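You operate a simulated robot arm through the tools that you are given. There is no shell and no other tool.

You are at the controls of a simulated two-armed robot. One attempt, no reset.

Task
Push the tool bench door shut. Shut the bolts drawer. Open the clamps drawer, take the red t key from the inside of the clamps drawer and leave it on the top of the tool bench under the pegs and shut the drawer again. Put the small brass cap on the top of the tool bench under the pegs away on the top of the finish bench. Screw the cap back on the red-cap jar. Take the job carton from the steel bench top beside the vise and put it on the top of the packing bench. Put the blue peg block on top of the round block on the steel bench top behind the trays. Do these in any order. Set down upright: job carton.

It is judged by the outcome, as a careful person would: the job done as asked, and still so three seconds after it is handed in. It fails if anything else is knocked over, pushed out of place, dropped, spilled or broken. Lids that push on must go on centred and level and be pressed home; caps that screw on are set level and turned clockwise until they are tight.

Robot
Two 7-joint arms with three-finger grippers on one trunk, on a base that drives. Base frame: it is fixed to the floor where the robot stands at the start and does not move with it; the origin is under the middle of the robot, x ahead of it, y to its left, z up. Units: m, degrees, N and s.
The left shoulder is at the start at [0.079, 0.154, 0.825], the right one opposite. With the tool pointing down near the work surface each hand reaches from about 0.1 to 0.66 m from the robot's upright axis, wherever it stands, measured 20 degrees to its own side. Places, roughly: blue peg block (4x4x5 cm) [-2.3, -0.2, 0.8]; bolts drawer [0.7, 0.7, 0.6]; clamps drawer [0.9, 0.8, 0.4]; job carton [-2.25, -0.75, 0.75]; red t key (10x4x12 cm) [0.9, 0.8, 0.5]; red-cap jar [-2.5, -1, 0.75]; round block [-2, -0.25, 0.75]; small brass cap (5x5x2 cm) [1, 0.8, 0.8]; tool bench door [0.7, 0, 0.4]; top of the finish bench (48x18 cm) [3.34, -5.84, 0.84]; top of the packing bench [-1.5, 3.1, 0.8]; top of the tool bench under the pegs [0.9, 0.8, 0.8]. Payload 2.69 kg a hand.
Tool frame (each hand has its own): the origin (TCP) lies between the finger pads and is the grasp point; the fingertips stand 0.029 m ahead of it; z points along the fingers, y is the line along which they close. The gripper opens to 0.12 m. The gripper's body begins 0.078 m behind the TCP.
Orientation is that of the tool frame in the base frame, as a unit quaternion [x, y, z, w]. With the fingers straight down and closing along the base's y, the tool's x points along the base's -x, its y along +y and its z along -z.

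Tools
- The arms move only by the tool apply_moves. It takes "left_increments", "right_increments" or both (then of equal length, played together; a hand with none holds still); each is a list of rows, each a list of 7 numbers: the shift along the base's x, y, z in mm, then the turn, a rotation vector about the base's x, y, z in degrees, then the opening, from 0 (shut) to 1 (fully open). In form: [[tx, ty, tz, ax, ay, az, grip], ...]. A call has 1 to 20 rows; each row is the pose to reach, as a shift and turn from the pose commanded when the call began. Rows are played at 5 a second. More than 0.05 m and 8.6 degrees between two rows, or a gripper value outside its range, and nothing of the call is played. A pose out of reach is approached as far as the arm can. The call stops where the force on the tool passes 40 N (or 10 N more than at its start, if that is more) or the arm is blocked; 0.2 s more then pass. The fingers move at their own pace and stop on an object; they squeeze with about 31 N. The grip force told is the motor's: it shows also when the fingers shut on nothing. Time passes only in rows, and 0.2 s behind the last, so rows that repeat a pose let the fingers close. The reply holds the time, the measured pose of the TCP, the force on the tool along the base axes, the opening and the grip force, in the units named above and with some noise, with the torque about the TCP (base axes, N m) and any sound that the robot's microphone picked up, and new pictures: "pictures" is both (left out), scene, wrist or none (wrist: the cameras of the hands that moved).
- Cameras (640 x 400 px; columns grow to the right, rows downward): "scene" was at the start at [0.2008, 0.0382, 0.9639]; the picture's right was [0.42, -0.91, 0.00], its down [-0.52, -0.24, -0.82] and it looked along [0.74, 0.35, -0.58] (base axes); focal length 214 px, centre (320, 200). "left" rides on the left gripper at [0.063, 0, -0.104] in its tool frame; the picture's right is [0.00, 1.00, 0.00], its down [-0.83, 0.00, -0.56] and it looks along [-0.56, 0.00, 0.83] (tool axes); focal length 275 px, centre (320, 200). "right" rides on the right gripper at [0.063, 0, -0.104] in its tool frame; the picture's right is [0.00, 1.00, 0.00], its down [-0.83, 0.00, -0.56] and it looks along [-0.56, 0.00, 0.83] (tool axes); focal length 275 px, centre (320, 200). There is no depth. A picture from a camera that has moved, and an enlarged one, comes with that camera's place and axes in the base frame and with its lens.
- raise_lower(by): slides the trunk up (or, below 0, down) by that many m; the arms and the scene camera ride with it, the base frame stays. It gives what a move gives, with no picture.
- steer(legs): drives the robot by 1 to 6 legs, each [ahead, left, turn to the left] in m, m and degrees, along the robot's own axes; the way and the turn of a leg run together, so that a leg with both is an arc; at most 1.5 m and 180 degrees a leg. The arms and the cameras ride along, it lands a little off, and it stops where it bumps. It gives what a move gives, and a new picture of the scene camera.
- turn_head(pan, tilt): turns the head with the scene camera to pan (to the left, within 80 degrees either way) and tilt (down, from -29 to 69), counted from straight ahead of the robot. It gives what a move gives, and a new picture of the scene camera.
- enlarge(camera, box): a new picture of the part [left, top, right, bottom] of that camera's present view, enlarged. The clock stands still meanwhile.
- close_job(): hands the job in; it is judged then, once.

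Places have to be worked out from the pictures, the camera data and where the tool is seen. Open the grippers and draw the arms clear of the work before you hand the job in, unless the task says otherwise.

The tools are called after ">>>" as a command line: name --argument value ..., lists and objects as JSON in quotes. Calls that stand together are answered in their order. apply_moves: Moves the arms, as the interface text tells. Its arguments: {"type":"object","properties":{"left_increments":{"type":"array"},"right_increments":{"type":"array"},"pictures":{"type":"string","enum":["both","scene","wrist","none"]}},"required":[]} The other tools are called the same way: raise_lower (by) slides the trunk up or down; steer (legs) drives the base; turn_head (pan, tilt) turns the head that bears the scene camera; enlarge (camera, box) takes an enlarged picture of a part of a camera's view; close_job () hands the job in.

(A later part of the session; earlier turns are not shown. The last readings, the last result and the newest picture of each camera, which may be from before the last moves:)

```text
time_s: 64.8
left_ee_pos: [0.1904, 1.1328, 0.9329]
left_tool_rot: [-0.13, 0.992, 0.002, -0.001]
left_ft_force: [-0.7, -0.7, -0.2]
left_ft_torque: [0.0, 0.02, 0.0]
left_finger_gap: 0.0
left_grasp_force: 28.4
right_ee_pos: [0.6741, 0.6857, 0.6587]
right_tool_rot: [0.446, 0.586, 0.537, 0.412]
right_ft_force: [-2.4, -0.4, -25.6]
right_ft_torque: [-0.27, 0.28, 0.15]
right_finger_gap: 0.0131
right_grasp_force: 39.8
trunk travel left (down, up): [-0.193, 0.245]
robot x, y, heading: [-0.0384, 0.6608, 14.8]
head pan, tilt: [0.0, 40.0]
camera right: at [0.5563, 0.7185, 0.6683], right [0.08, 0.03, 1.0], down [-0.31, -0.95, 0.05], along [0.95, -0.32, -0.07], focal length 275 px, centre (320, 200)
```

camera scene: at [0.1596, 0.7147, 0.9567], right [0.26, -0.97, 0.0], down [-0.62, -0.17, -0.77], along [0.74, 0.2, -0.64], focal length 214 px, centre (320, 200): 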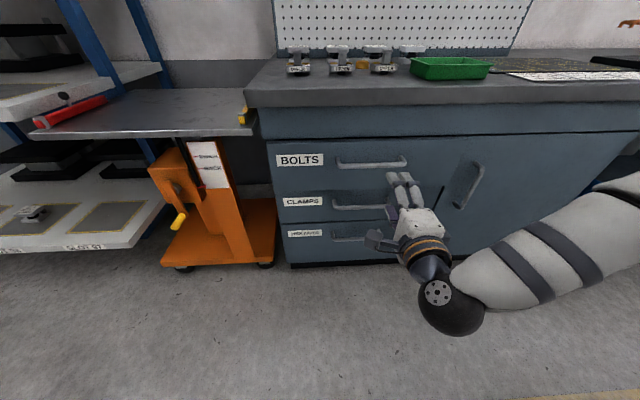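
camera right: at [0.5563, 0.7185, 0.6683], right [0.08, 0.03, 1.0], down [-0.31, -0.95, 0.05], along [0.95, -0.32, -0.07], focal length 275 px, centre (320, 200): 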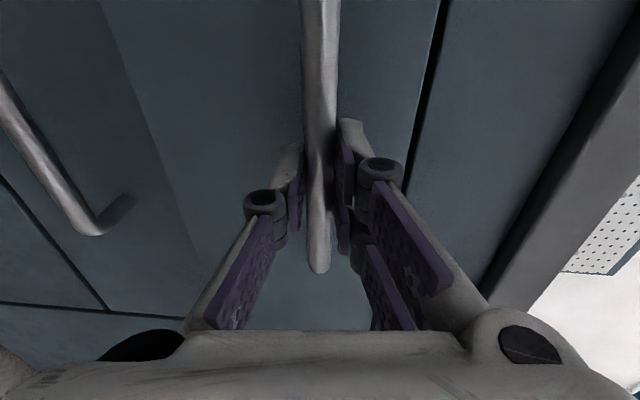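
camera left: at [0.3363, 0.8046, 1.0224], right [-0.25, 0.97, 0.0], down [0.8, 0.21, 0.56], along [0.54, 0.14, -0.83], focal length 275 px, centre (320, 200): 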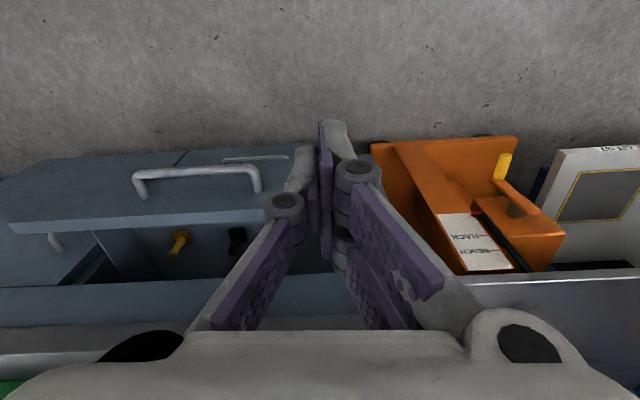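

Gripped the handle (13 mm bar, z≈0.656). I relax the vertical load and pull the drawer out to look inside.

>>> apply_moves --right_increments '[[0, 0, -5, 0, 0, 0, 0], [-29, -7.5, -6, 0, 0, 0, 0], [-58, -15, -6, 0, 0, 0, 0], [-87, -22, -6, 0, 0, 0, 0], [-116, -30, -6, 0, 0, 0, 0], [-145, -37, -6, 0, 0, 0, 0], [-174, -45, -6, 0, 0, 0, 0], [-200, -52, -6, 0, 0, 0, 0]]'

>>> enlarge --camera "scene" --box '[220, 100, 460, 250]'

```text
time_s: 66.1
left_ee_pos: [0.1897, 1.1311, 0.9351]
left_tool_rot: [-0.129, 0.992, 0.002, 0.0]
left_ft_force: [1.3, -0.8, -0.9]
left_ft_torque: [-0.01, 0.02, 0.01]
left_finger_gap: 0.0004
left_grasp_force: 28.3
right_ee_pos: [0.5443, 0.6438, 0.658]
right_tool_rot: [0.448, 0.58, 0.535, 0.42]
right_ft_force: [0.0, -4.4, -1.4]
right_ft_torque: [-0.26, 0.07, -0.81]
right_finger_gap: 0.0131
right_grasp_force: 40.3
trunk travel left (down, up): [-0.193, 0.245]
robot x, y, heading: [-0.0409, 0.6574, 14.8]
head pan, tilt: [0.0, 40.0]
stopped in row 6 (right hand): the force on the tool passed its limit at 42 N (the readings are from after the stop); the commanded pose is now the measured one
camera scene: at [0.1599, 0.7138, 0.9567], right [0.26, -0.97, 0.0], down [-0.62, -0.16, -0.77], along [0.74, 0.2, -0.64], focal length 214 px, centre (320, 200)
camera right: at [0.4268, 0.6785, 0.6667], right [0.07, 0.03, 1.0], down [-0.33, -0.94, 0.05], along [0.94, -0.34, -0.05], focal length 275 px, centre (320, 200)
```

scene: 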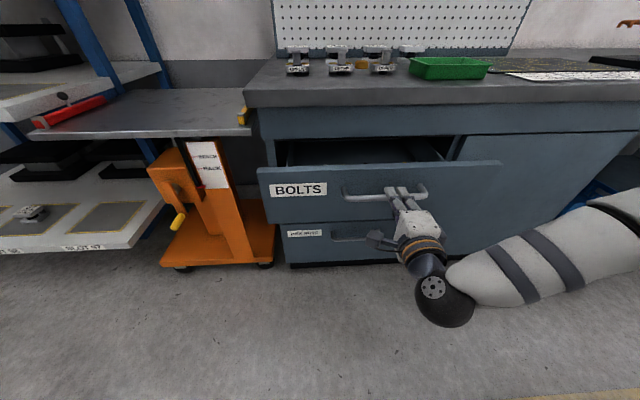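
right: 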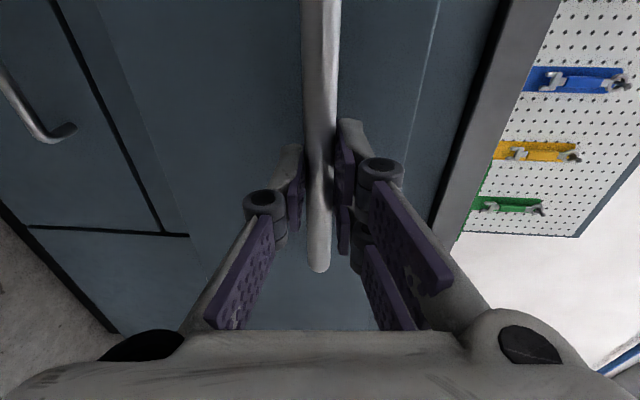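

```text
2.67 times, centred on (340, 175) of scene
camera zoom: at [0.1599, 0.7138, 0.9567], right [0.26, -0.97, 0.0], down [-0.62, -0.16, -0.77], along [0.74, 0.2, -0.64], focal length 572 px, centre (267, 267)
```

zoom: 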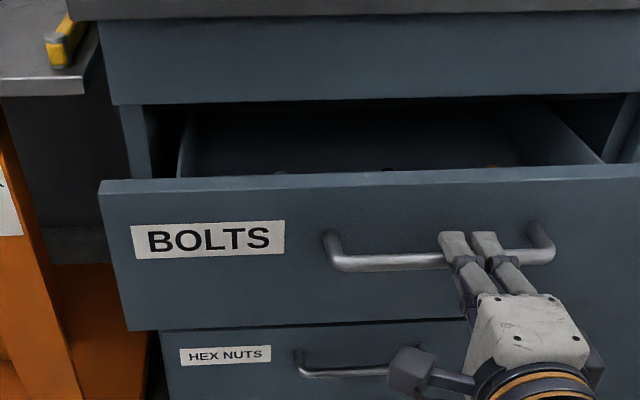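

The drawer slid out along ~18° yaw and hit its outer stop. I let go, back off, and raise the trunk to look inside.

>>> apply_moves --right_increments '[[0, 0, 0, 0, 0, 0, 0.3], [0, 0, 0, 0, 0, 0, 0.6], [-40, -12, 0, 0, 0, 0, 0.6], [-80, -24, 0, 0, 0, 0, 0.6], [-90, -70, 0, 0, 0, 0, 0.6], [-95, -115, 0, 0, 0, 0, 0.6]]' --pictures "none"

>>> raise_lower --by 0.24

>>> turn_head --pan 0 --tilt 45

>>> enlarge --camera "scene" --box '[200, 100, 440, 250]'

```text
time_s: 67.5
left_ee_pos: [0.1898, 1.1305, 0.9344]
left_tool_rot: [-0.128, 0.992, 0.002, 0.001]
left_ft_force: [-0.1, 0.5, 0.6]
left_ft_torque: [0.02, 0.05, 0.01]
left_finger_gap: 0.0001
left_grasp_force: 28.4
right_ee_pos: [0.4634, 0.5304, 0.6444]
right_tool_rot: [0.447, 0.579, 0.538, 0.42]
right_ft_force: [0.6, -0.4, 0.0]
right_ft_torque: [-0.01, -0.03, 0.02]
right_finger_gap: 0.0721
right_grasp_force: 0.0
right hand out of reach, approached as far as the arm can: row 5, 6
trunk travel left (down, up): [-0.193, 0.245]
robot x, y, heading: [-0.0412, 0.6577, 14.8]
head pan, tilt: [0.0, 40.0]
```

```text
time_s: 70.0
left_ee_pos: [0.1898, 1.1312, 1.1741]
left_tool_rot: [-0.128, 0.992, 0.002, 0.0]
left_ft_force: [0.0, 0.0, -0.4]
left_ft_torque: [0.02, 0.01, -0.04]
left_finger_gap: 0.0
left_grasp_force: 27.9
right_ee_pos: [0.4636, 0.5295, 0.8824]
right_tool_rot: [0.447, 0.58, 0.537, 0.42]
right_ft_force: [0.0, -0.7, 0.7]
right_ft_torque: [0.02, -0.02, -0.01]
right_finger_gap: 0.0721
right_grasp_force: 0.1
trunk travel left (down, up): [-0.433, 0.005]
robot x, y, heading: [-0.0358, 0.66, 14.9]
head pan, tilt: [0.0, 40.0]
```

```text
time_s: 70.7
left_ee_pos: [0.1894, 1.1314, 1.176]
left_tool_rot: [-0.13, 0.992, 0.001, 0.0]
left_ft_force: [0.3, -0.1, -0.5]
left_ft_torque: [0.02, -0.01, 0.02]
left_finger_gap: 0.0
left_grasp_force: 28.4
right_ee_pos: [0.4625, 0.5299, 0.8822]
right_tool_rot: [0.447, 0.579, 0.538, 0.418]
right_ft_force: [0.8, 0.4, -0.5]
right_ft_torque: [0.01, 0.02, -0.01]
right_finger_gap: 0.0722
right_grasp_force: 0.1
trunk travel left (down, up): [-0.433, 0.005]
robot x, y, heading: [-0.0408, 0.6584, 14.9]
head pan, tilt: [0.0, 45.0]
camera scene: at [0.0477, 0.6844, 1.2069], right [0.26, -0.97, 0.0], down [-0.68, -0.18, -0.71], along [0.68, 0.18, -0.71], focal length 214 px, centre (320, 200)
```

scene: 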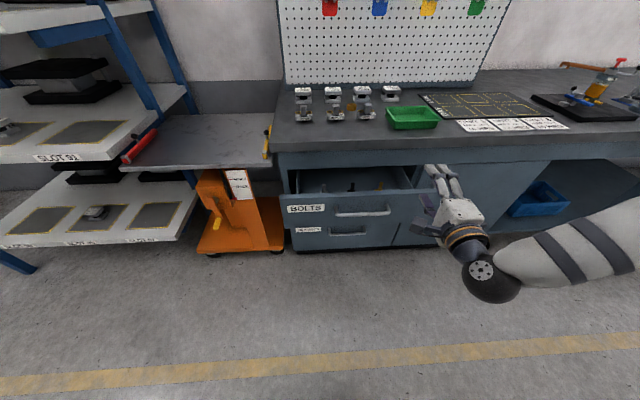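

```text
2.67 times, centred on (320, 175) of scene
camera zoom: at [0.0477, 0.6844, 1.2069], right [0.26, -0.97, 0.0], down [-0.68, -0.18, -0.71], along [0.68, 0.18, -0.71], focal length 572 px, centre (320, 267)
```

zoom: 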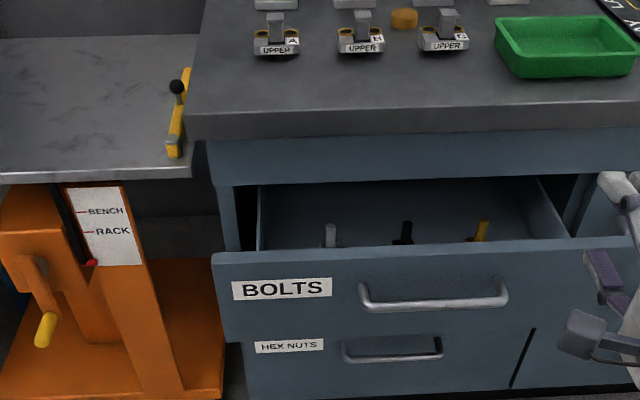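

Nothing in the bolts drawer seems to stick up; the brass cap is visible as a small brass cylinder by the UPPER jigs. I lower the trunk again and push the drawer in with the two open fingertips straddling the handle, along the measured 17.5° axis.

>>> raise_lower --by -0.24

>>> apply_moves --right_increments '[[-10, 30, 0, 0, 0, 0, 0.6], [-20, 60, 5, 0, 0, 0, 0.6], [-28, 88, 11, 0, 0, 0, 0.6], [1, 97, 11, 0, 0, 0, 0.6], [30, 106, 11, 0, 0, 0, 0.6], [59, 115, 11, 0, 0, 0, 0.6], [88, 124, 11, 0, 0, 0, 0.6], [117, 133, 11, 0, 0, 0, 0.6], [145, 142, 11, 0, 0, 0, 0.6], [174, 151, 11, 0, 0, 0, 0.6], [193, 157, 11, 0, 0, 0, 0.6], [203, 160, 11, 0, 0, 0, 0.6], [212, 163, 11, 0, 0, 0, 0.6], [222, 166, 11, 0, 0, 0, 0.6], [232, 169, 11, 0, 0, 0, 0.6], [241, 172, 11, 0, 0, 0, 0.6]]'

```text
time_s: 73.2
left_ee_pos: [0.1897, 1.1306, 0.9358]
left_tool_rot: [-0.129, 0.992, 0.002, 0.0]
left_ft_force: [-0.3, -0.5, -0.4]
left_ft_torque: [-0.01, -0.01, -0.02]
left_finger_gap: 0.0001
left_grasp_force: 28.6
right_ee_pos: [0.4645, 0.5315, 0.6437]
right_tool_rot: [0.447, 0.579, 0.537, 0.419]
right_ft_force: [0.7, 0.7, -1.1]
right_ft_torque: [0.01, 0.01, 0.02]
right_finger_gap: 0.072
right_grasp_force: 0.0
trunk travel left (down, up): [-0.193, 0.245]
robot x, y, heading: [-0.0363, 0.6603, 15.0]
head pan, tilt: [0.0, 45.0]
```

```text
time_s: 76.6
left_ee_pos: [0.1904, 1.1315, 0.9337]
left_tool_rot: [-0.128, 0.992, 0.001, 0.001]
left_ft_force: [0.0, 0.3, 0.1]
left_ft_torque: [0.01, -0.02, 0.02]
left_finger_gap: 0.0
left_grasp_force: 28.1
right_ee_pos: [0.7042, 0.7004, 0.6517]
right_tool_rot: [0.447, 0.58, 0.537, 0.42]
right_ft_force: [-0.2, 0.2, -0.4]
right_ft_torque: [-0.03, 0.01, 0.0]
right_finger_gap: 0.0718
right_grasp_force: 0.1
right hand out of reach, approached as far as the arm can: row 1, 2, 3
trunk travel left (down, up): [-0.193, 0.245]
robot x, y, heading: [-0.0425, 0.6629, 15.2]
head pan, tilt: [0.0, 45.0]
camera scene: at [0.1562, 0.7132, 0.9495], right [0.26, -0.97, 0.0], down [-0.68, -0.18, -0.71], along [0.68, 0.18, -0.71], focal length 214 px, centre (320, 200)
camera right: at [0.5877, 0.7353, 0.66], right [0.07, 0.03, 1.0], down [-0.33, -0.94, 0.05], along [0.94, -0.33, -0.05], focal length 275 px, centre (320, 200)
```

scene: 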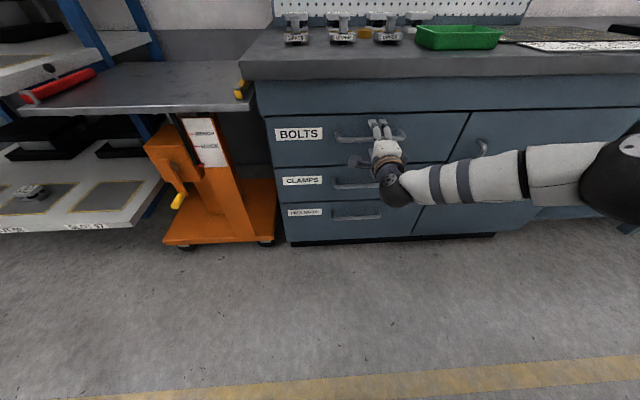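
right: 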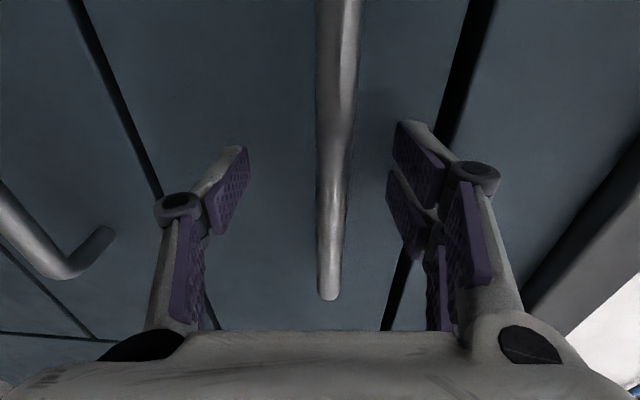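

Now a dark gap shows between bolts and clamps; the drawer looks properly flush this time. I check by zooming.

>>> enlarge --camera "scene" --box '[250, 100, 490, 250]'

```text
2.67 times, centred on (370, 175) of scene
camera zoom: at [0.1562, 0.7132, 0.9495], right [0.26, -0.97, 0.0], down [-0.68, -0.18, -0.71], along [0.68, 0.18, -0.71], focal length 572 px, centre (187, 267)
```

zoom: 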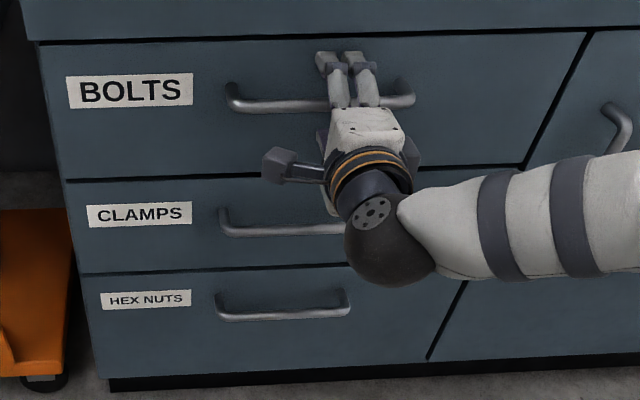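

Flush. I push a few millimetres more to feel the stop, then back off and go down to the clamps handle.

>>> apply_moves --right_increments '[[5, 1.5, 0, 0, 0, 0, 0.6], [10, 3, 0, 0, 0, 0, 0.6], [15, 4.5, 0, 0, 0, 0, 0.6]]' --pictures "none"

```text
time_s: 77.4
left_ee_pos: [0.1866, 1.13, 0.9368]
left_tool_rot: [-0.128, 0.992, 0.002, 0.002]
left_ft_force: [-0.1, 0.7, 0.6]
left_ft_torque: [0.02, 0.0, -0.02]
left_finger_gap: 0.0
left_grasp_force: 28.7
right_ee_pos: [0.7194, 0.7056, 0.6576]
right_tool_rot: [0.447, 0.577, 0.538, 0.422]
right_ft_force: [-19.6, -11.2, 9.9]
right_ft_torque: [0.47, -1.05, -0.15]
right_finger_gap: 0.0881
right_grasp_force: 9.7
trunk travel left (down, up): [-0.193, 0.245]
robot x, y, heading: [-0.0382, 0.6611, 14.7]
head pan, tilt: [0.0, 45.0]
```

The drawer is at its stop with its face at the expected plane. I retract, then lower the trunk 0.17 m so the hand is level with the clamps handle.

>>> apply_moves --right_increments '[[-30, -9, 0, 0, 0, 0, 0.6], [-60, -19, 0, 0, 0, 0, 0.6], [-90, -28, 0, 0, 0, 0, 0.6], [-120, -38, 0, 0, 0, 0, 0.6]]' --pictures "none"

>>> raise_lower --by -0.17

>>> apply_moves --right_increments '[[0, 0, 0, 0, 0, 0, 0.6]]'

```text
time_s: 78.4
left_ee_pos: [0.1897, 1.1317, 0.9351]
left_tool_rot: [-0.129, 0.992, 0.002, 0.001]
left_ft_force: [0.2, -0.6, -0.8]
left_ft_torque: [0.03, 0.0, -0.02]
left_finger_gap: 0.0
left_grasp_force: 28.9
right_ee_pos: [0.6008, 0.6665, 0.6555]
right_tool_rot: [0.448, 0.578, 0.537, 0.42]
right_ft_force: [-0.1, -0.1, 0.5]
right_ft_torque: [0.0, 0.01, 0.0]
right_finger_gap: 0.0722
right_grasp_force: 0.0
trunk travel left (down, up): [-0.193, 0.245]
robot x, y, heading: [-0.0407, 0.6587, 14.8]
head pan, tilt: [0.0, 45.0]
```

```text
time_s: 80.3
left_ee_pos: [0.2475, 1.1479, 0.71]
left_tool_rot: [-0.128, 0.988, -0.007, -0.082]
left_ft_force: [0.7, 0.7, 0.3]
left_ft_torque: [0.02, -0.01, -0.01]
left_finger_gap: 0.0002
left_grasp_force: 28.9
right_ee_pos: [0.5995, 0.6684, 0.4851]
right_tool_rot: [0.447, 0.579, 0.537, 0.42]
right_ft_force: [-1.0, 0.2, 0.1]
right_ft_torque: [-0.02, 0.01, -0.02]
right_finger_gap: 0.0722
right_grasp_force: 0.0
trunk travel left (down, up): [-0.023, 0.415]
robot x, y, heading: [-0.0368, 0.6628, 14.9]
head pan, tilt: [0.0, 45.0]
```

```text
time_s: 80.7
left_ee_pos: [0.2477, 1.1471, 0.7097]
left_tool_rot: [-0.128, 0.988, -0.007, -0.082]
left_ft_force: [-0.2, 0.8, 0.4]
left_ft_torque: [0.0, 0.01, 0.01]
left_finger_gap: 0.0002
left_grasp_force: 28.4
right_ee_pos: [0.5998, 0.6691, 0.4834]
right_tool_rot: [0.448, 0.579, 0.537, 0.42]
right_ft_force: [0.3, -0.2, 0.6]
right_ft_torque: [-0.02, -0.01, 0.0]
right_finger_gap: 0.072
right_grasp_force: 0.1
trunk travel left (down, up): [-0.023, 0.415]
robot x, y, heading: [-0.0429, 0.6621, 14.9]
head pan, tilt: [0.0, 45.0]
camera scene: at [0.2145, 0.7286, 0.7628], right [0.26, -0.97, 0.0], down [-0.68, -0.18, -0.71], along [0.68, 0.18, -0.71], focal length 214 px, centre (320, 200)
camera right: at [0.4824, 0.7036, 0.4916], right [0.07, 0.03, 1.0], down [-0.33, -0.94, 0.05], along [0.94, -0.33, -0.05], focal length 275 px, centre (320, 200)
```

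scene: 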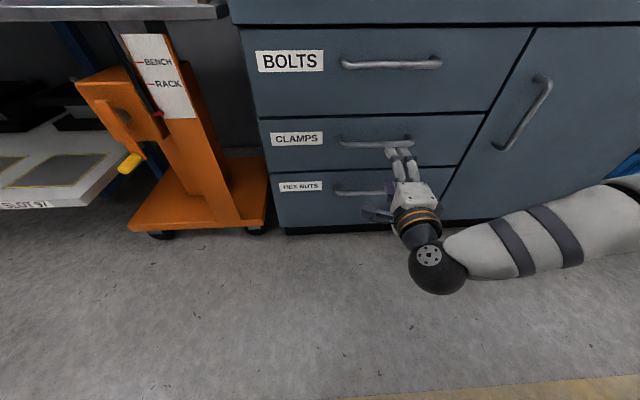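
right: 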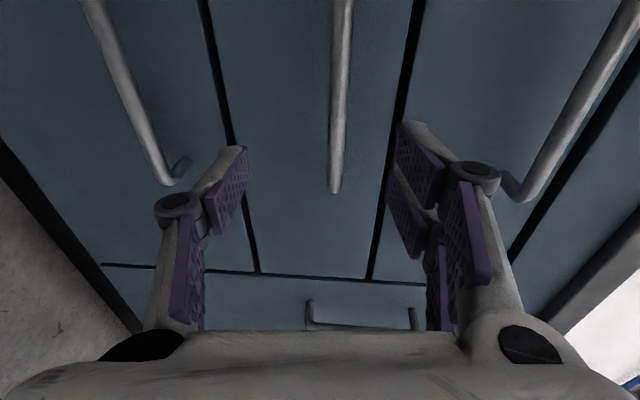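

The clamps handle bar is centred between the open fingers (z≈0.49). I advance ~9.5 cm and look.

>>> apply_moves --right_increments '[[29, 9, 4, 0, 0, 0, 0.6], [58, 18, 8, 0, 0, 0, 0.6], [86, 27, 8, 0, 0, 0, 0.6], [93, 29, 8, 0, 0, 0, 0.6]]' --pictures "wrist"

```text
time_s: 81.7
left_ee_pos: [0.2479, 1.1474, 0.7091]
left_tool_rot: [-0.128, 0.988, -0.007, -0.081]
left_ft_force: [0.1, 1.4, -0.2]
left_ft_torque: [-0.01, 0.01, -0.01]
left_finger_gap: 0.0
left_grasp_force: 28.4
right_ee_pos: [0.6935, 0.6973, 0.4911]
right_tool_rot: [0.447, 0.58, 0.537, 0.419]
right_ft_force: [-0.6, 0.2, 0.2]
right_ft_torque: [-0.03, 0.08, 0.01]
right_finger_gap: 0.0721
right_grasp_force: 0.1
trunk travel left (down, up): [-0.023, 0.415]
robot x, y, heading: [-0.0365, 0.6645, 14.8]
head pan, tilt: [0.0, 45.0]
camera right: at [0.5766, 0.7321, 0.4991], right [0.07, 0.03, 1.0], down [-0.33, -0.94, 0.05], along [0.94, -0.33, -0.06], focal length 275 px, centre (320, 200)
```

right: 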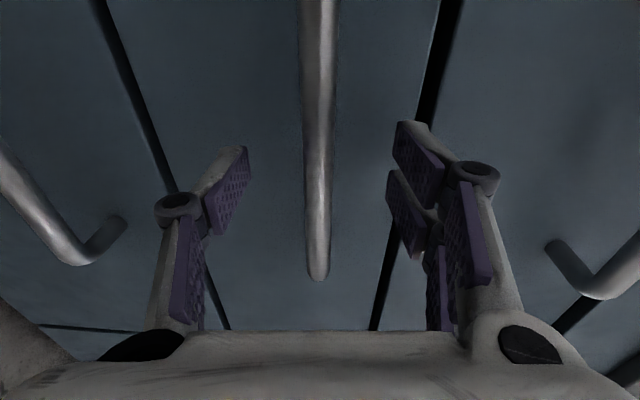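

Bar well between the pads; I close on it.

>>> apply_moves --right_increments '[[0, 0, 0, 0, 0, 0, 0.3], [0, 0, 0, 0, 0, 0, 0], [0, 0, 0, 0, 0, 0, 0], [0, 0, 0, 0, 0, 0, 0]]' --pictures "none"

```text
time_s: 82.7
left_ee_pos: [0.2472, 1.148, 0.7106]
left_tool_rot: [-0.128, 0.988, -0.007, -0.082]
left_ft_force: [0.6, -0.4, 0.1]
left_ft_torque: [0.04, 0.0, -0.01]
left_finger_gap: 0.0
left_grasp_force: 28.3
right_ee_pos: [0.6936, 0.6983, 0.4905]
right_tool_rot: [0.448, 0.581, 0.536, 0.418]
right_ft_force: [-2.1, -0.1, -4.0]
right_ft_torque: [-0.1, 0.03, -0.04]
right_finger_gap: 0.013
right_grasp_force: 39.5
trunk travel left (down, up): [-0.023, 0.415]
robot x, y, heading: [-0.0405, 0.6623, 15.0]
head pan, tilt: [0.0, 45.0]
```

Gripped. I pull the clamps drawer straight out along the 17.5° axis.

>>> apply_moves --right_increments '[[-19, -6, 0, 0, 0, 0, 0], [-38, -12, 0, 0, 0, 0, 0], [-57, -18, 0, 0, 0, 0, 0], [-76, -24, 0, 0, 0, 0, 0], [-95, -30, 0, 0, 0, 0, 0], [-114, -36, 0, 0, 0, 0, 0], [-133, -42, 0, 0, 0, 0, 0], [-152, -48, 0, 0, 0, 0, 0], [-171, -54, 0, 0, 0, 0, 0], [-190, -60, 0, 0, 0, 0, 0], [-209, -66, 0, 0, 0, 0, 0], [-228, -72, 0, 0, 0, 0, 0]]'

```text
time_s: 84.5
left_ee_pos: [0.2486, 1.1478, 0.7108]
left_tool_rot: [-0.128, 0.988, -0.007, -0.081]
left_ft_force: [0.5, 0.4, 0.5]
left_ft_torque: [0.01, -0.01, -0.01]
left_finger_gap: 0.0001
left_grasp_force: 28.5
right_ee_pos: [0.5427, 0.6482, 0.4907]
right_tool_rot: [0.451, 0.58, 0.532, 0.423]
right_ft_force: [-1.0, -3.8, -3.5]
right_ft_torque: [0.08, 0.17, -0.13]
right_finger_gap: 0.0134
right_grasp_force: 39.7
trunk travel left (down, up): [-0.023, 0.415]
robot x, y, heading: [-0.0389, 0.6603, 14.8]
head pan, tilt: [0.0, 45.0]
stopped in row 9 (right hand): the force on the tool passed its limit at 41 N (the readings are from after the stop); the commanded pose is now the measured one
camera scene: at [0.2148, 0.7279, 0.7628], right [0.26, -0.97, 0.0], down [-0.68, -0.18, -0.71], along [0.68, 0.18, -0.71], focal length 214 px, centre (320, 200)
camera right: at [0.4256, 0.6838, 0.4987], right [0.07, 0.03, 1.0], down [-0.34, -0.94, 0.06], along [0.94, -0.34, -0.06], focal length 275 px, centre (320, 200)
```

scene: 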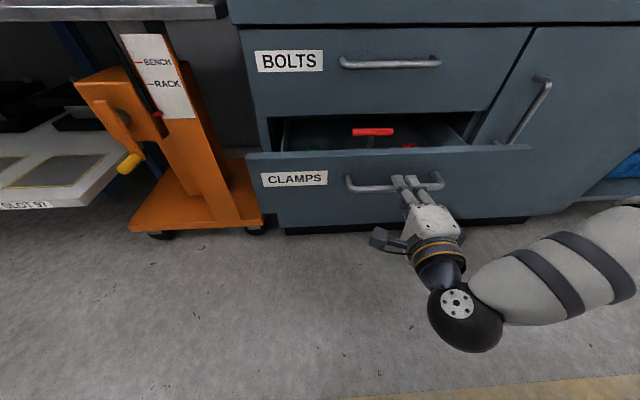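
right: 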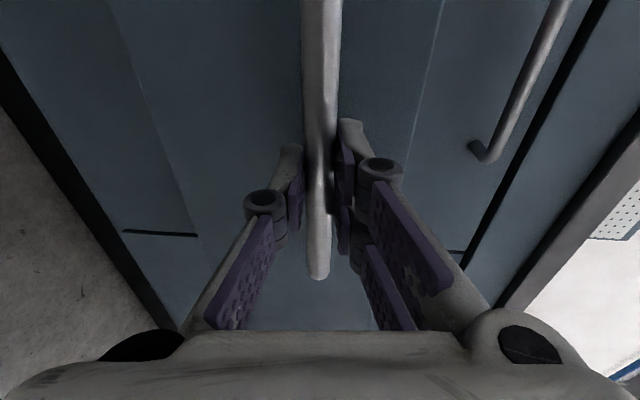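

The drawer is open and the red T key is visible with its crossbar on top. I zoom in.

>>> enlarge --camera "scene" --box '[260, 100, 500, 200]'

```text
2.67 times, centred on (380, 150) of scene
camera zoom: at [0.2148, 0.7279, 0.7628], right [0.26, -0.97, 0.0], down [-0.68, -0.18, -0.71], along [0.68, 0.18, -0.71], focal length 572 px, centre (160, 333)
```

zoom: 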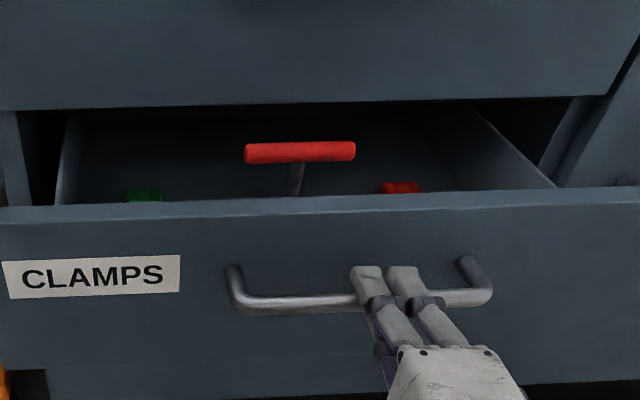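

I release the handle, back off, rise above the front and tilt the hand to 45° down (fingers closing in the vertical plane) to see and grip the crossbar.

>>> apply_moves --right_increments '[[0, 0, 0, 0, 0, 0, 0.3], [0, 0, 0, 0, 0, 0, 0.6], [-30, -9, 0, 0, 0, 0, 0.6], [-57, -18, 20, 0, 0, 0, 0.6], [-57, -18, 60, -2, 7.8, 0, 0.6], [-57, -18, 100, -4, 15.5, 0, 0.6], [-57, -18, 140, -6, 23, 0, 0.6], [-57, -18, 170, -8, 30.7, 0, 0.6], [-57, -18, 200, -10, 38.5, 0, 0.6]]'

```text
time_s: 86.5
left_ee_pos: [0.2483, 1.147, 0.7112]
left_tool_rot: [-0.127, 0.989, -0.007, -0.082]
left_ft_force: [0.3, 0.3, 0.7]
left_ft_torque: [-0.03, -0.03, 0.0]
left_finger_gap: 0.0001
left_grasp_force: 28.6
right_ee_pos: [0.4831, 0.6302, 0.6908]
right_tool_rot: [0.561, 0.73, 0.304, 0.244]
right_ft_force: [0.3, 0.2, 0.4]
right_ft_torque: [0.0, 0.0, 0.02]
right_finger_gap: 0.072
right_grasp_force: 0.1
right hand out of reach, approached as far as the arm can: row 4, 5, 6, 7
trunk travel left (down, up): [-0.023, 0.415]
robot x, y, heading: [-0.0401, 0.6643, 14.9]
head pan, tilt: [0.0, 45.0]
camera scene: at [0.2146, 0.7282, 0.7628], right [0.26, -0.97, 0.0], down [-0.68, -0.18, -0.71], along [0.68, 0.18, -0.71], focal length 214 px, centre (320, 200)
camera right: at [0.3938, 0.6731, 0.763], right [0.67, 0.19, 0.72], down [-0.18, -0.9, 0.4], along [0.72, -0.4, -0.57], focal length 275 px, centre (320, 200)
```

scene: 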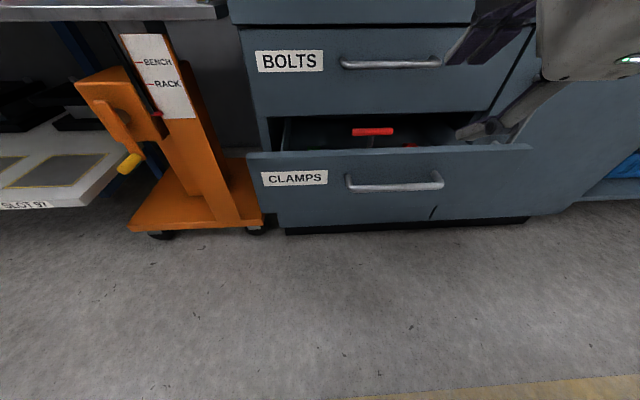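
right: 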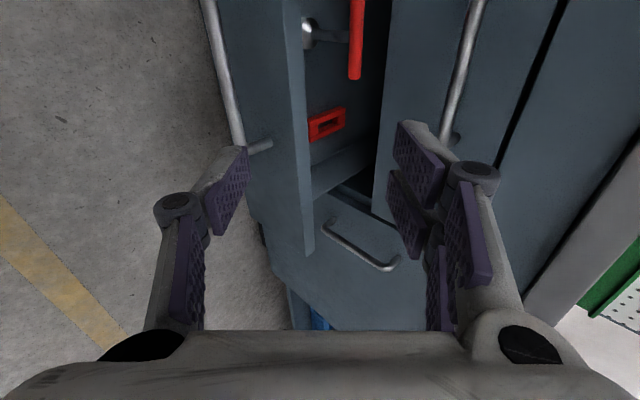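

Triangulating both views, the crossbar's centre is near (0.675,0.729,0.533), running along the bench. I approach along the 45° tool axis, 2 cm right of the stem, stopping first 10 cm short.

>>> apply_moves --right_increments '[[30, 15, -10, 0, 0, 0, 0.5], [60, 30, -25, 0, 0, 0, 0.4], [90, 45, -50, 0, 0, 0, 0.4], [120, 59, -80, 0, 0, 0, 0.4]]'

```text
time_s: 87.5
left_ee_pos: [0.2484, 1.1465, 0.71]
left_tool_rot: [-0.127, 0.988, -0.007, -0.082]
left_ft_force: [-1.0, 0.1, 0.0]
left_ft_torque: [-0.01, -0.01, 0.02]
left_finger_gap: 0.0
left_grasp_force: 28.5
right_ee_pos: [0.6042, 0.6881, 0.6116]
right_tool_rot: [0.563, 0.728, 0.305, 0.244]
right_ft_force: [0.5, 0.3, -0.1]
right_ft_torque: [-0.03, -0.01, 0.01]
right_finger_gap: 0.0479
right_grasp_force: 0.0
trunk travel left (down, up): [-0.023, 0.415]
robot x, y, heading: [-0.0449, 0.662, 14.8]
head pan, tilt: [0.0, 45.0]
camera scene: at [0.2146, 0.7282, 0.7628], right [0.26, -0.97, 0.0], down [-0.68, -0.18, -0.71], along [0.68, 0.18, -0.71], focal length 214 px, centre (320, 200)
camera right: at [0.5152, 0.7307, 0.6837], right [0.67, 0.19, 0.72], down [-0.18, -0.9, 0.4], along [0.72, -0.4, -0.57], focal length 275 px, centre (320, 200)
```

scene: 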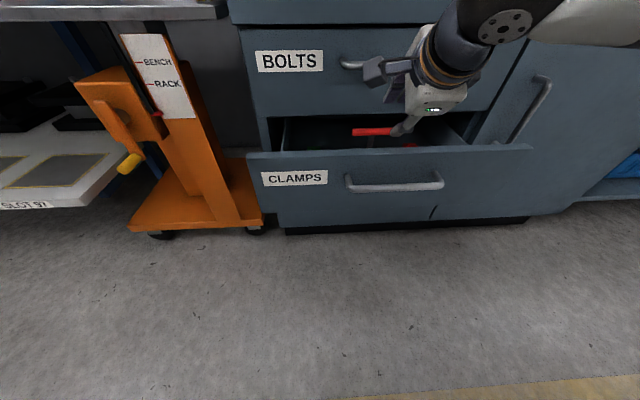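
right: 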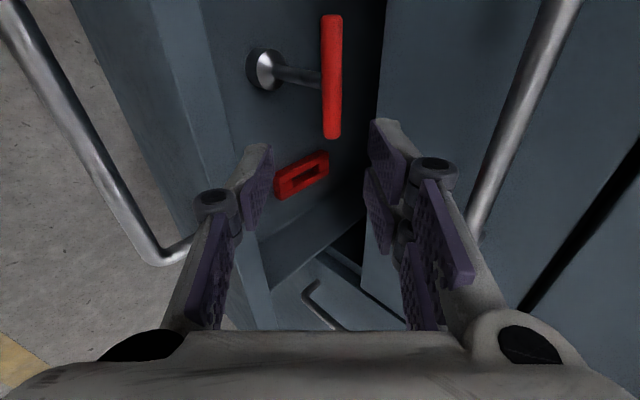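

Refined from this much closer view: crossbar centre ≈(0.703,0.731,0.521), base disc right below. I steepen the hand by 6° for clearance to the bolts handle and the drawer front, and go to 6 cm short.

>>> apply_moves --right_increments '[[20, 4, -4, -0.9, 2.9, 0, 0.4], [40, 8, -15, -1.8, 5.7, 0, 0.4], [61, 11, -36, -1.8, 5.7, 0, 0.4]]'

```text
time_s: 88.3
left_ee_pos: [0.2487, 1.1484, 0.7113]
left_tool_rot: [-0.127, 0.988, -0.006, -0.082]
left_ft_force: [-0.2, 0.2, 0.5]
left_ft_torque: [0.01, -0.02, 0.02]
left_finger_gap: 0.0
left_grasp_force: 29.2
right_ee_pos: [0.6633, 0.7025, 0.5775]
right_tool_rot: [0.573, 0.745, 0.264, 0.217]
right_ft_force: [-0.1, -0.9, 1.1]
right_ft_torque: [0.0, -0.03, 0.02]
right_finger_gap: 0.0481
right_grasp_force: 0.1
trunk travel left (down, up): [-0.023, 0.415]
robot x, y, heading: [-0.0365, 0.6633, 14.7]
head pan, tilt: [0.0, 45.0]
camera scene: at [0.2146, 0.7282, 0.7628], right [0.26, -0.97, 0.0], down [-0.68, -0.18, -0.71], along [0.68, 0.18, -0.71], focal length 214 px, centre (320, 200)
camera right: at [0.581, 0.7477, 0.6571], right [0.74, 0.21, 0.64], down [-0.14, -0.88, 0.45], along [0.66, -0.42, -0.62], focal length 275 px, centre (320, 200)
```

scene: 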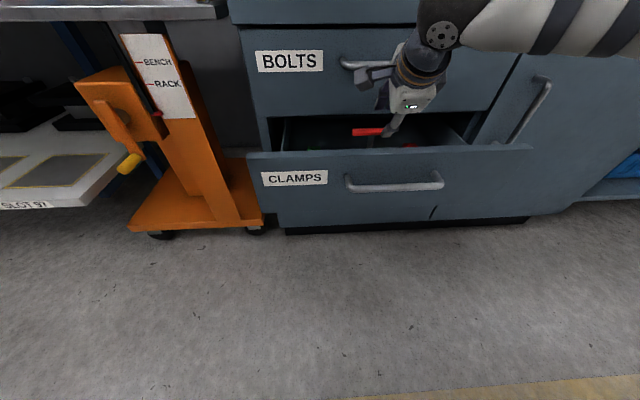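
right: 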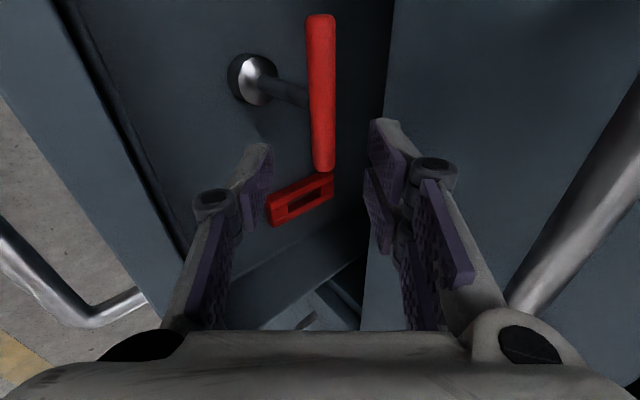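

Refined: bar centre ≈(0.7115,0.7285,0.516). I advance the remaining ~7 cm along the tool axis.

>>> apply_moves --right_increments '[[16, 1, -17.5, 0, 0, 0, 0.4], [32, 2.5, -35, 0, 0, 0, 0.4], [47.5, 3.5, -52.5, 0, 0, 0, 0.4]]' --pictures "wrist"

```text
time_s: 89.1
left_ee_pos: [0.248, 1.1462, 0.7101]
left_tool_rot: [-0.127, 0.989, -0.006, -0.082]
left_ft_force: [0.0, -0.2, -0.2]
left_ft_torque: [-0.04, -0.01, 0.02]
left_finger_gap: 0.0
left_grasp_force: 28.3
right_ee_pos: [0.7139, 0.7057, 0.5231]
right_tool_rot: [0.573, 0.746, 0.263, 0.217]
right_ft_force: [-6.6, -1.2, -2.6]
right_ft_torque: [0.01, -0.1, 0.08]
right_finger_gap: 0.0455
right_grasp_force: 0.1
trunk travel left (down, up): [-0.023, 0.415]
robot x, y, heading: [-0.0421, 0.6593, 15.0]
head pan, tilt: [0.0, 45.0]
camera right: at [0.6314, 0.7502, 0.6018], right [0.74, 0.21, 0.64], down [-0.14, -0.88, 0.45], along [0.66, -0.42, -0.62], focal length 275 px, centre (320, 200)
```

right: 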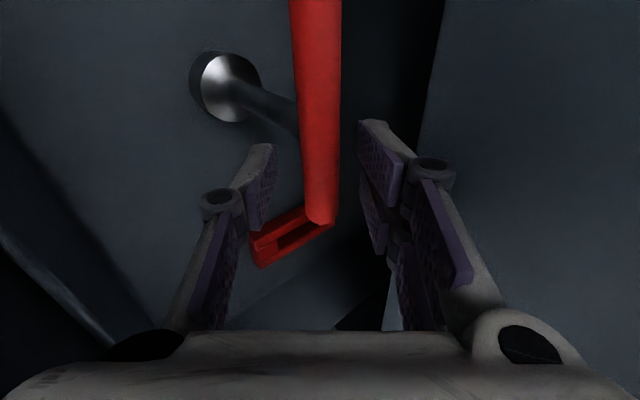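

The bar lies between the pads with the stem clear of the fingers; I close.

>>> apply_moves --right_increments '[[-2, 0, 1, 0, 0, 0, 0.2], [-2, 0, 1, 0, 0, 0, 0], [-2, 0, 1, 0, 0, 0, 0], [-2, 0, 1, 0, 0, 0, 0]]' --pictures "wrist"

```text
time_s: 90.1
left_ee_pos: [0.2484, 1.1471, 0.7113]
left_tool_rot: [-0.127, 0.988, -0.007, -0.082]
left_ft_force: [-0.1, 0.1, -0.3]
left_ft_torque: [-0.03, -0.03, 0.0]
left_finger_gap: 0.0
left_grasp_force: 28.4
right_ee_pos: [0.7108, 0.7042, 0.5251]
right_tool_rot: [0.574, 0.745, 0.263, 0.217]
right_ft_force: [-1.0, 0.4, 0.2]
right_ft_torque: [-0.02, -0.03, 0.01]
right_finger_gap: 0.0168
right_grasp_force: 31.3
trunk travel left (down, up): [-0.023, 0.415]
robot x, y, heading: [-0.0388, 0.6596, 14.8]
head pan, tilt: [0.0, 45.0]
camera right: at [0.6295, 0.75, 0.6038], right [0.74, 0.21, 0.64], down [-0.14, -0.88, 0.45], along [0.66, -0.42, -0.62], focal length 275 px, centre (320, 200)
```

right: 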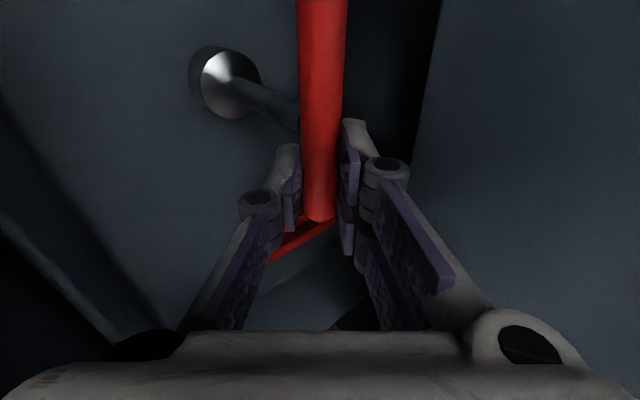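

Gripped (17 mm bar). I lift it a little while drawing back from under the bolts handle, then straight up out of the drawer.

>>> apply_moves --right_increments '[[-9.5, -3, 8, 0, 0, 0, 0], [-19, -6, 15, 0, 0, 0, 0], [-33, -11, 20, 0, 0, 0, 0], [-52, -17, 25, 0, 0, 0, 0], [-62, -20, 40, 0, 0, 0, 0], [-62, -20, 75, 0, 0, 0, 0], [-62, -20, 110, 0, 0, 0, 0], [-62, -20, 145, 0, 0, 0, 0], [-62, -20, 180, 0, 0, 0, 0]]'

```text
time_s: 92.1
left_ee_pos: [0.2489, 1.1475, 0.7123]
left_tool_rot: [-0.128, 0.988, -0.008, -0.082]
left_ft_force: [0.7, -0.5, 0.5]
left_ft_torque: [0.02, 0.07, 0.06]
left_finger_gap: 0.0001
left_grasp_force: 28.2
right_ee_pos: [0.6504, 0.6857, 0.7066]
right_tool_rot: [0.573, 0.746, 0.263, 0.216]
right_ft_force: [-0.5, 1.1, -2.6]
right_ft_torque: [-0.07, 0.01, 0.03]
right_finger_gap: 0.0169
right_grasp_force: 31.2
trunk travel left (down, up): [-0.023, 0.415]
robot x, y, heading: [-0.0404, 0.6583, 14.7]
head pan, tilt: [0.0, 45.0]
camera scene: at [0.2147, 0.7282, 0.7627], right [0.26, -0.97, 0.0], down [-0.68, -0.18, -0.71], along [0.68, 0.18, -0.71], focal length 214 px, centre (320, 200)
camera right: at [0.5678, 0.7305, 0.7854], right [0.74, 0.21, 0.64], down [-0.14, -0.88, 0.45], along [0.66, -0.42, -0.62], focal length 275 px, centre (320, 200)
```

scene: 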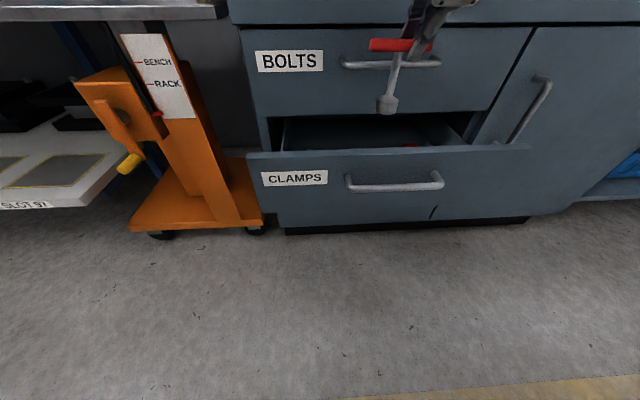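
right: 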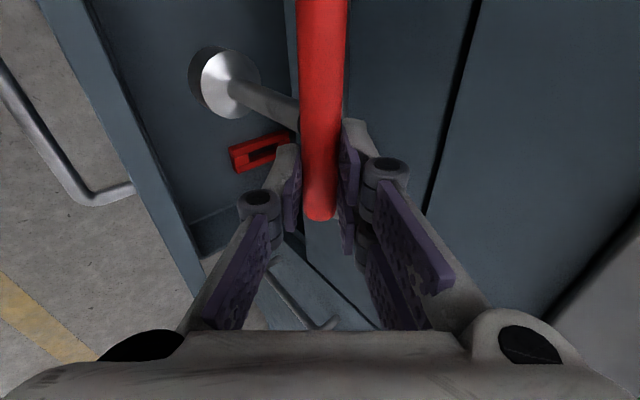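

The key is out, hanging upright. I draw it back 5 cm and raise the trunk 0.30 m to bring it above the bench top.

>>> apply_moves --right_increments '[[-24, -8, 10, 0, 0, 0, 0], [-48, -16, 20, 0, 0, 0, 0]]' --pictures "none"

>>> raise_lower --by 0.3

>>> turn_head --pan 0 --tilt 38

```text
time_s: 92.7
left_ee_pos: [0.2479, 1.1474, 0.7106]
left_tool_rot: [-0.127, 0.988, -0.007, -0.082]
left_ft_force: [0.5, 0.0, 0.5]
left_ft_torque: [0.01, 0.01, -0.02]
left_finger_gap: 0.0
left_grasp_force: 28.6
right_ee_pos: [0.6003, 0.6682, 0.7244]
right_tool_rot: [0.573, 0.745, 0.264, 0.217]
right_ft_force: [-0.4, -0.2, -1.6]
right_ft_torque: [-0.06, 0.0, -0.03]
right_finger_gap: 0.0166
right_grasp_force: 31.0
trunk travel left (down, up): [-0.023, 0.415]
robot x, y, heading: [-0.0369, 0.6635, 14.9]
head pan, tilt: [0.0, 45.0]
```

```text
time_s: 95.7
left_ee_pos: [0.2488, 1.1477, 1.0108]
left_tool_rot: [-0.127, 0.988, -0.007, -0.082]
left_ft_force: [-0.3, -0.1, 0.0]
left_ft_torque: [0.01, 0.01, 0.01]
left_finger_gap: 0.0
left_grasp_force: 28.5
right_ee_pos: [0.6024, 0.6688, 1.0241]
right_tool_rot: [0.573, 0.745, 0.264, 0.216]
right_ft_force: [-0.4, -0.8, -1.8]
right_ft_torque: [-0.05, 0.03, 0.02]
right_finger_gap: 0.0169
right_grasp_force: 31.2
trunk travel left (down, up): [-0.323, 0.115]
robot x, y, heading: [-0.0389, 0.6549, 14.9]
head pan, tilt: [0.0, 45.0]
```

```text
time_s: 96.4
left_ee_pos: [0.249, 1.1472, 1.0115]
left_tool_rot: [-0.127, 0.988, -0.007, -0.082]
left_ft_force: [0.0, -0.1, 0.5]
left_ft_torque: [-0.01, -0.03, -0.01]
left_finger_gap: 0.0
left_grasp_force: 28.8
right_ee_pos: [0.602, 0.6682, 1.0242]
right_tool_rot: [0.573, 0.746, 0.263, 0.216]
right_ft_force: [0.0, 0.3, -1.6]
right_ft_torque: [-0.06, 0.04, 0.01]
right_finger_gap: 0.0168
right_grasp_force: 30.9
trunk travel left (down, up): [-0.323, 0.115]
robot x, y, heading: [-0.0368, 0.6598, 14.8]
head pan, tilt: [0.0, 38.0]
camera scene: at [0.1288, 0.7054, 1.0908], right [0.26, -0.97, 0.0], down [-0.6, -0.16, -0.79], along [0.76, 0.2, -0.62], focal length 214 px, centre (320, 200)
```

scene: 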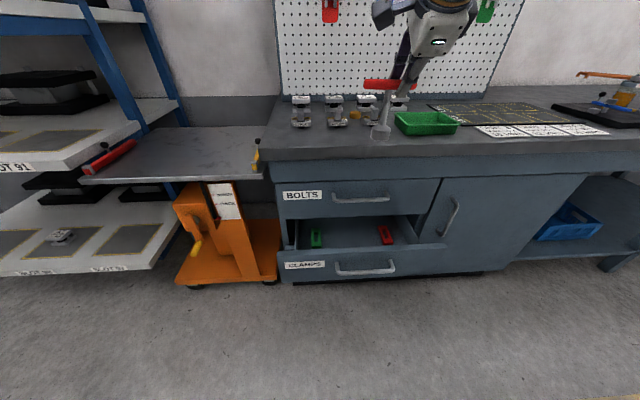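

Key is above bench height (base ≈0.90). I drive 0.10 m closer so the arm reaches over the bench's front.

>>> steer --legs '[[0.1, 0, 0]]'

>>> apply_moves --right_increments '[[30, 9, 0, 0, 0, 0, 0], [60, 18, 0, 0, 0, 0, 0], [85, 27, 0, 0, 0, 0, 0]]'

```text
time_s: 97.6
left_ee_pos: [0.3455, 1.1719, 1.0087]
left_tool_rot: [-0.127, 0.989, -0.007, -0.082]
left_ft_force: [0.4, 0.4, -0.1]
left_ft_torque: [-0.02, 0.04, -0.02]
left_finger_gap: 0.0
left_grasp_force: 28.4
right_ee_pos: [0.6999, 0.6919, 1.0229]
right_tool_rot: [0.574, 0.744, 0.263, 0.218]
right_ft_force: [0.7, -0.6, -3.3]
right_ft_torque: [-0.05, 0.04, -0.02]
right_finger_gap: 0.0169
right_grasp_force: 31.1
trunk travel left (down, up): [-0.323, 0.115]
robot x, y, heading: [0.0599, 0.6873, 14.6]
head pan, tilt: [0.0, 38.0]
camera scene: at [0.2256, 0.7304, 1.0907], right [0.25, -0.97, 0.0], down [-0.6, -0.16, -0.79], along [0.76, 0.2, -0.62], focal length 214 px, centre (320, 200)
```

scene: 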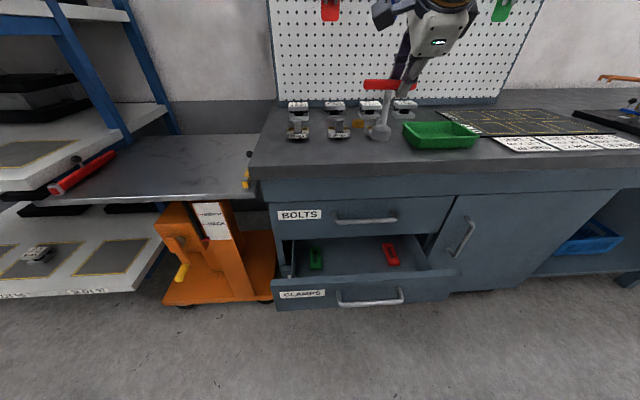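

```text
time_s: 98.4
left_ee_pos: [0.3459, 1.1715, 1.0098]
left_tool_rot: [-0.126, 0.989, -0.007, -0.082]
left_ft_force: [0.1, -0.7, 0.3]
left_ft_torque: [0.01, -0.02, 0.0]
left_finger_gap: 0.0
left_grasp_force: 28.4
right_ee_pos: [0.7716, 0.7165, 1.0239]
right_tool_rot: [0.574, 0.745, 0.263, 0.216]
right_ft_force: [-0.6, -0.5, -1.9]
right_ft_torque: [-0.05, 0.03, 0.04]
right_finger_gap: 0.0168
right_grasp_force: 31.2
right hand out of reach, approached as far as the arm can: row 3
trunk travel left (down, up): [-0.323, 0.115]
robot x, y, heading: [0.057, 0.6856, 14.9]
head pan, tilt: [0.0, 38.0]
camera scene: at [0.2247, 0.73, 1.0909], right [0.25, -0.97, 0.0], down [-0.6, -0.16, -0.79], along [0.76, 0.2, -0.62], focal length 214 px, centre (320, 200)
camera right: at [0.6902, 0.7609, 1.1022], right [0.74, 0.21, 0.64], down [-0.14, -0.88, 0.45], along [0.66, -0.42, -0.62], focal length 275 px, centre (320, 200)
```

scene: 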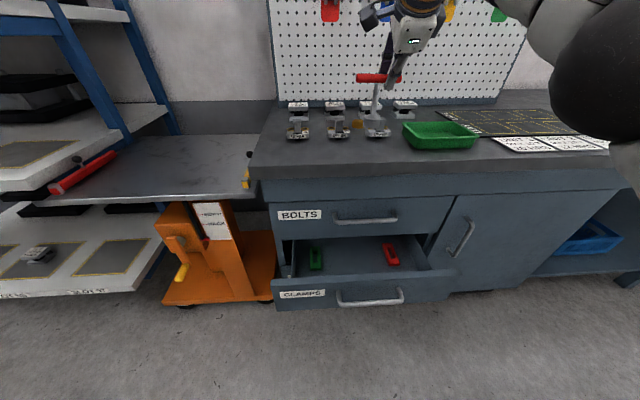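
right: 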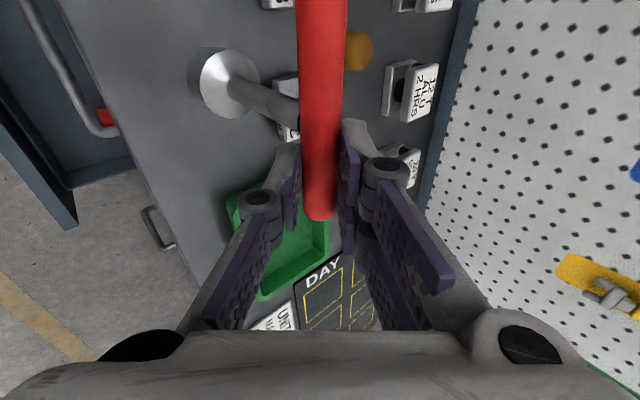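

The spot below the key on the bench is clear. I lower it.

>>> apply_moves --right_increments '[[0, 0, -20, 0, 0, 0, 0], [0, 0, -40, 0, 0, 0, 0], [0, 0, -52, 0, 0, 0, 0]]' --pictures "wrist"

>>> enlarge --camera "scene" --box '[330, 60, 450, 160]'

```text
time_s: 99.2
left_ee_pos: [0.3464, 1.1715, 1.0096]
left_tool_rot: [-0.127, 0.989, -0.007, -0.082]
left_ft_force: [0.0, -0.2, -1.0]
left_ft_torque: [0.03, 0.0, 0.0]
left_finger_gap: 0.0002
left_grasp_force: 28.8
right_ee_pos: [0.7719, 0.7138, 0.9699]
right_tool_rot: [0.573, 0.745, 0.263, 0.217]
right_ft_force: [0.3, 1.1, -2.1]
right_ft_torque: [-0.03, 0.01, -0.02]
right_finger_gap: 0.0168
right_grasp_force: 30.9
trunk travel left (down, up): [-0.323, 0.115]
robot x, y, heading: [0.0551, 0.6842, 14.8]
head pan, tilt: [0.0, 38.0]
camera right: at [0.6903, 0.7593, 1.0497], right [0.74, 0.21, 0.64], down [-0.14, -0.88, 0.45], along [0.66, -0.42, -0.62], focal length 275 px, centre (320, 200)
```

right: 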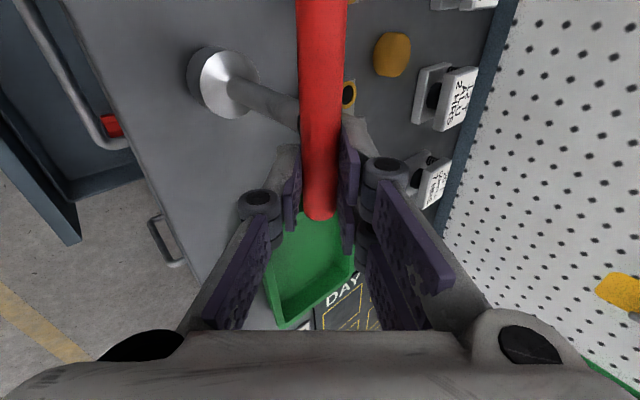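

```text
4.00 times, centred on (390, 110) of scene
camera zoom: at [0.2249, 0.7302, 1.0908], right [0.25, -0.97, 0.0], down [-0.6, -0.16, -0.79], along [0.76, 0.2, -0.62], focal length 858 px, centre (40, 560)
```

zoom: 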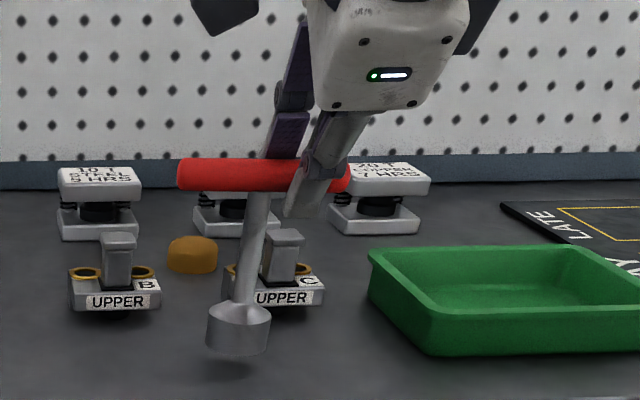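

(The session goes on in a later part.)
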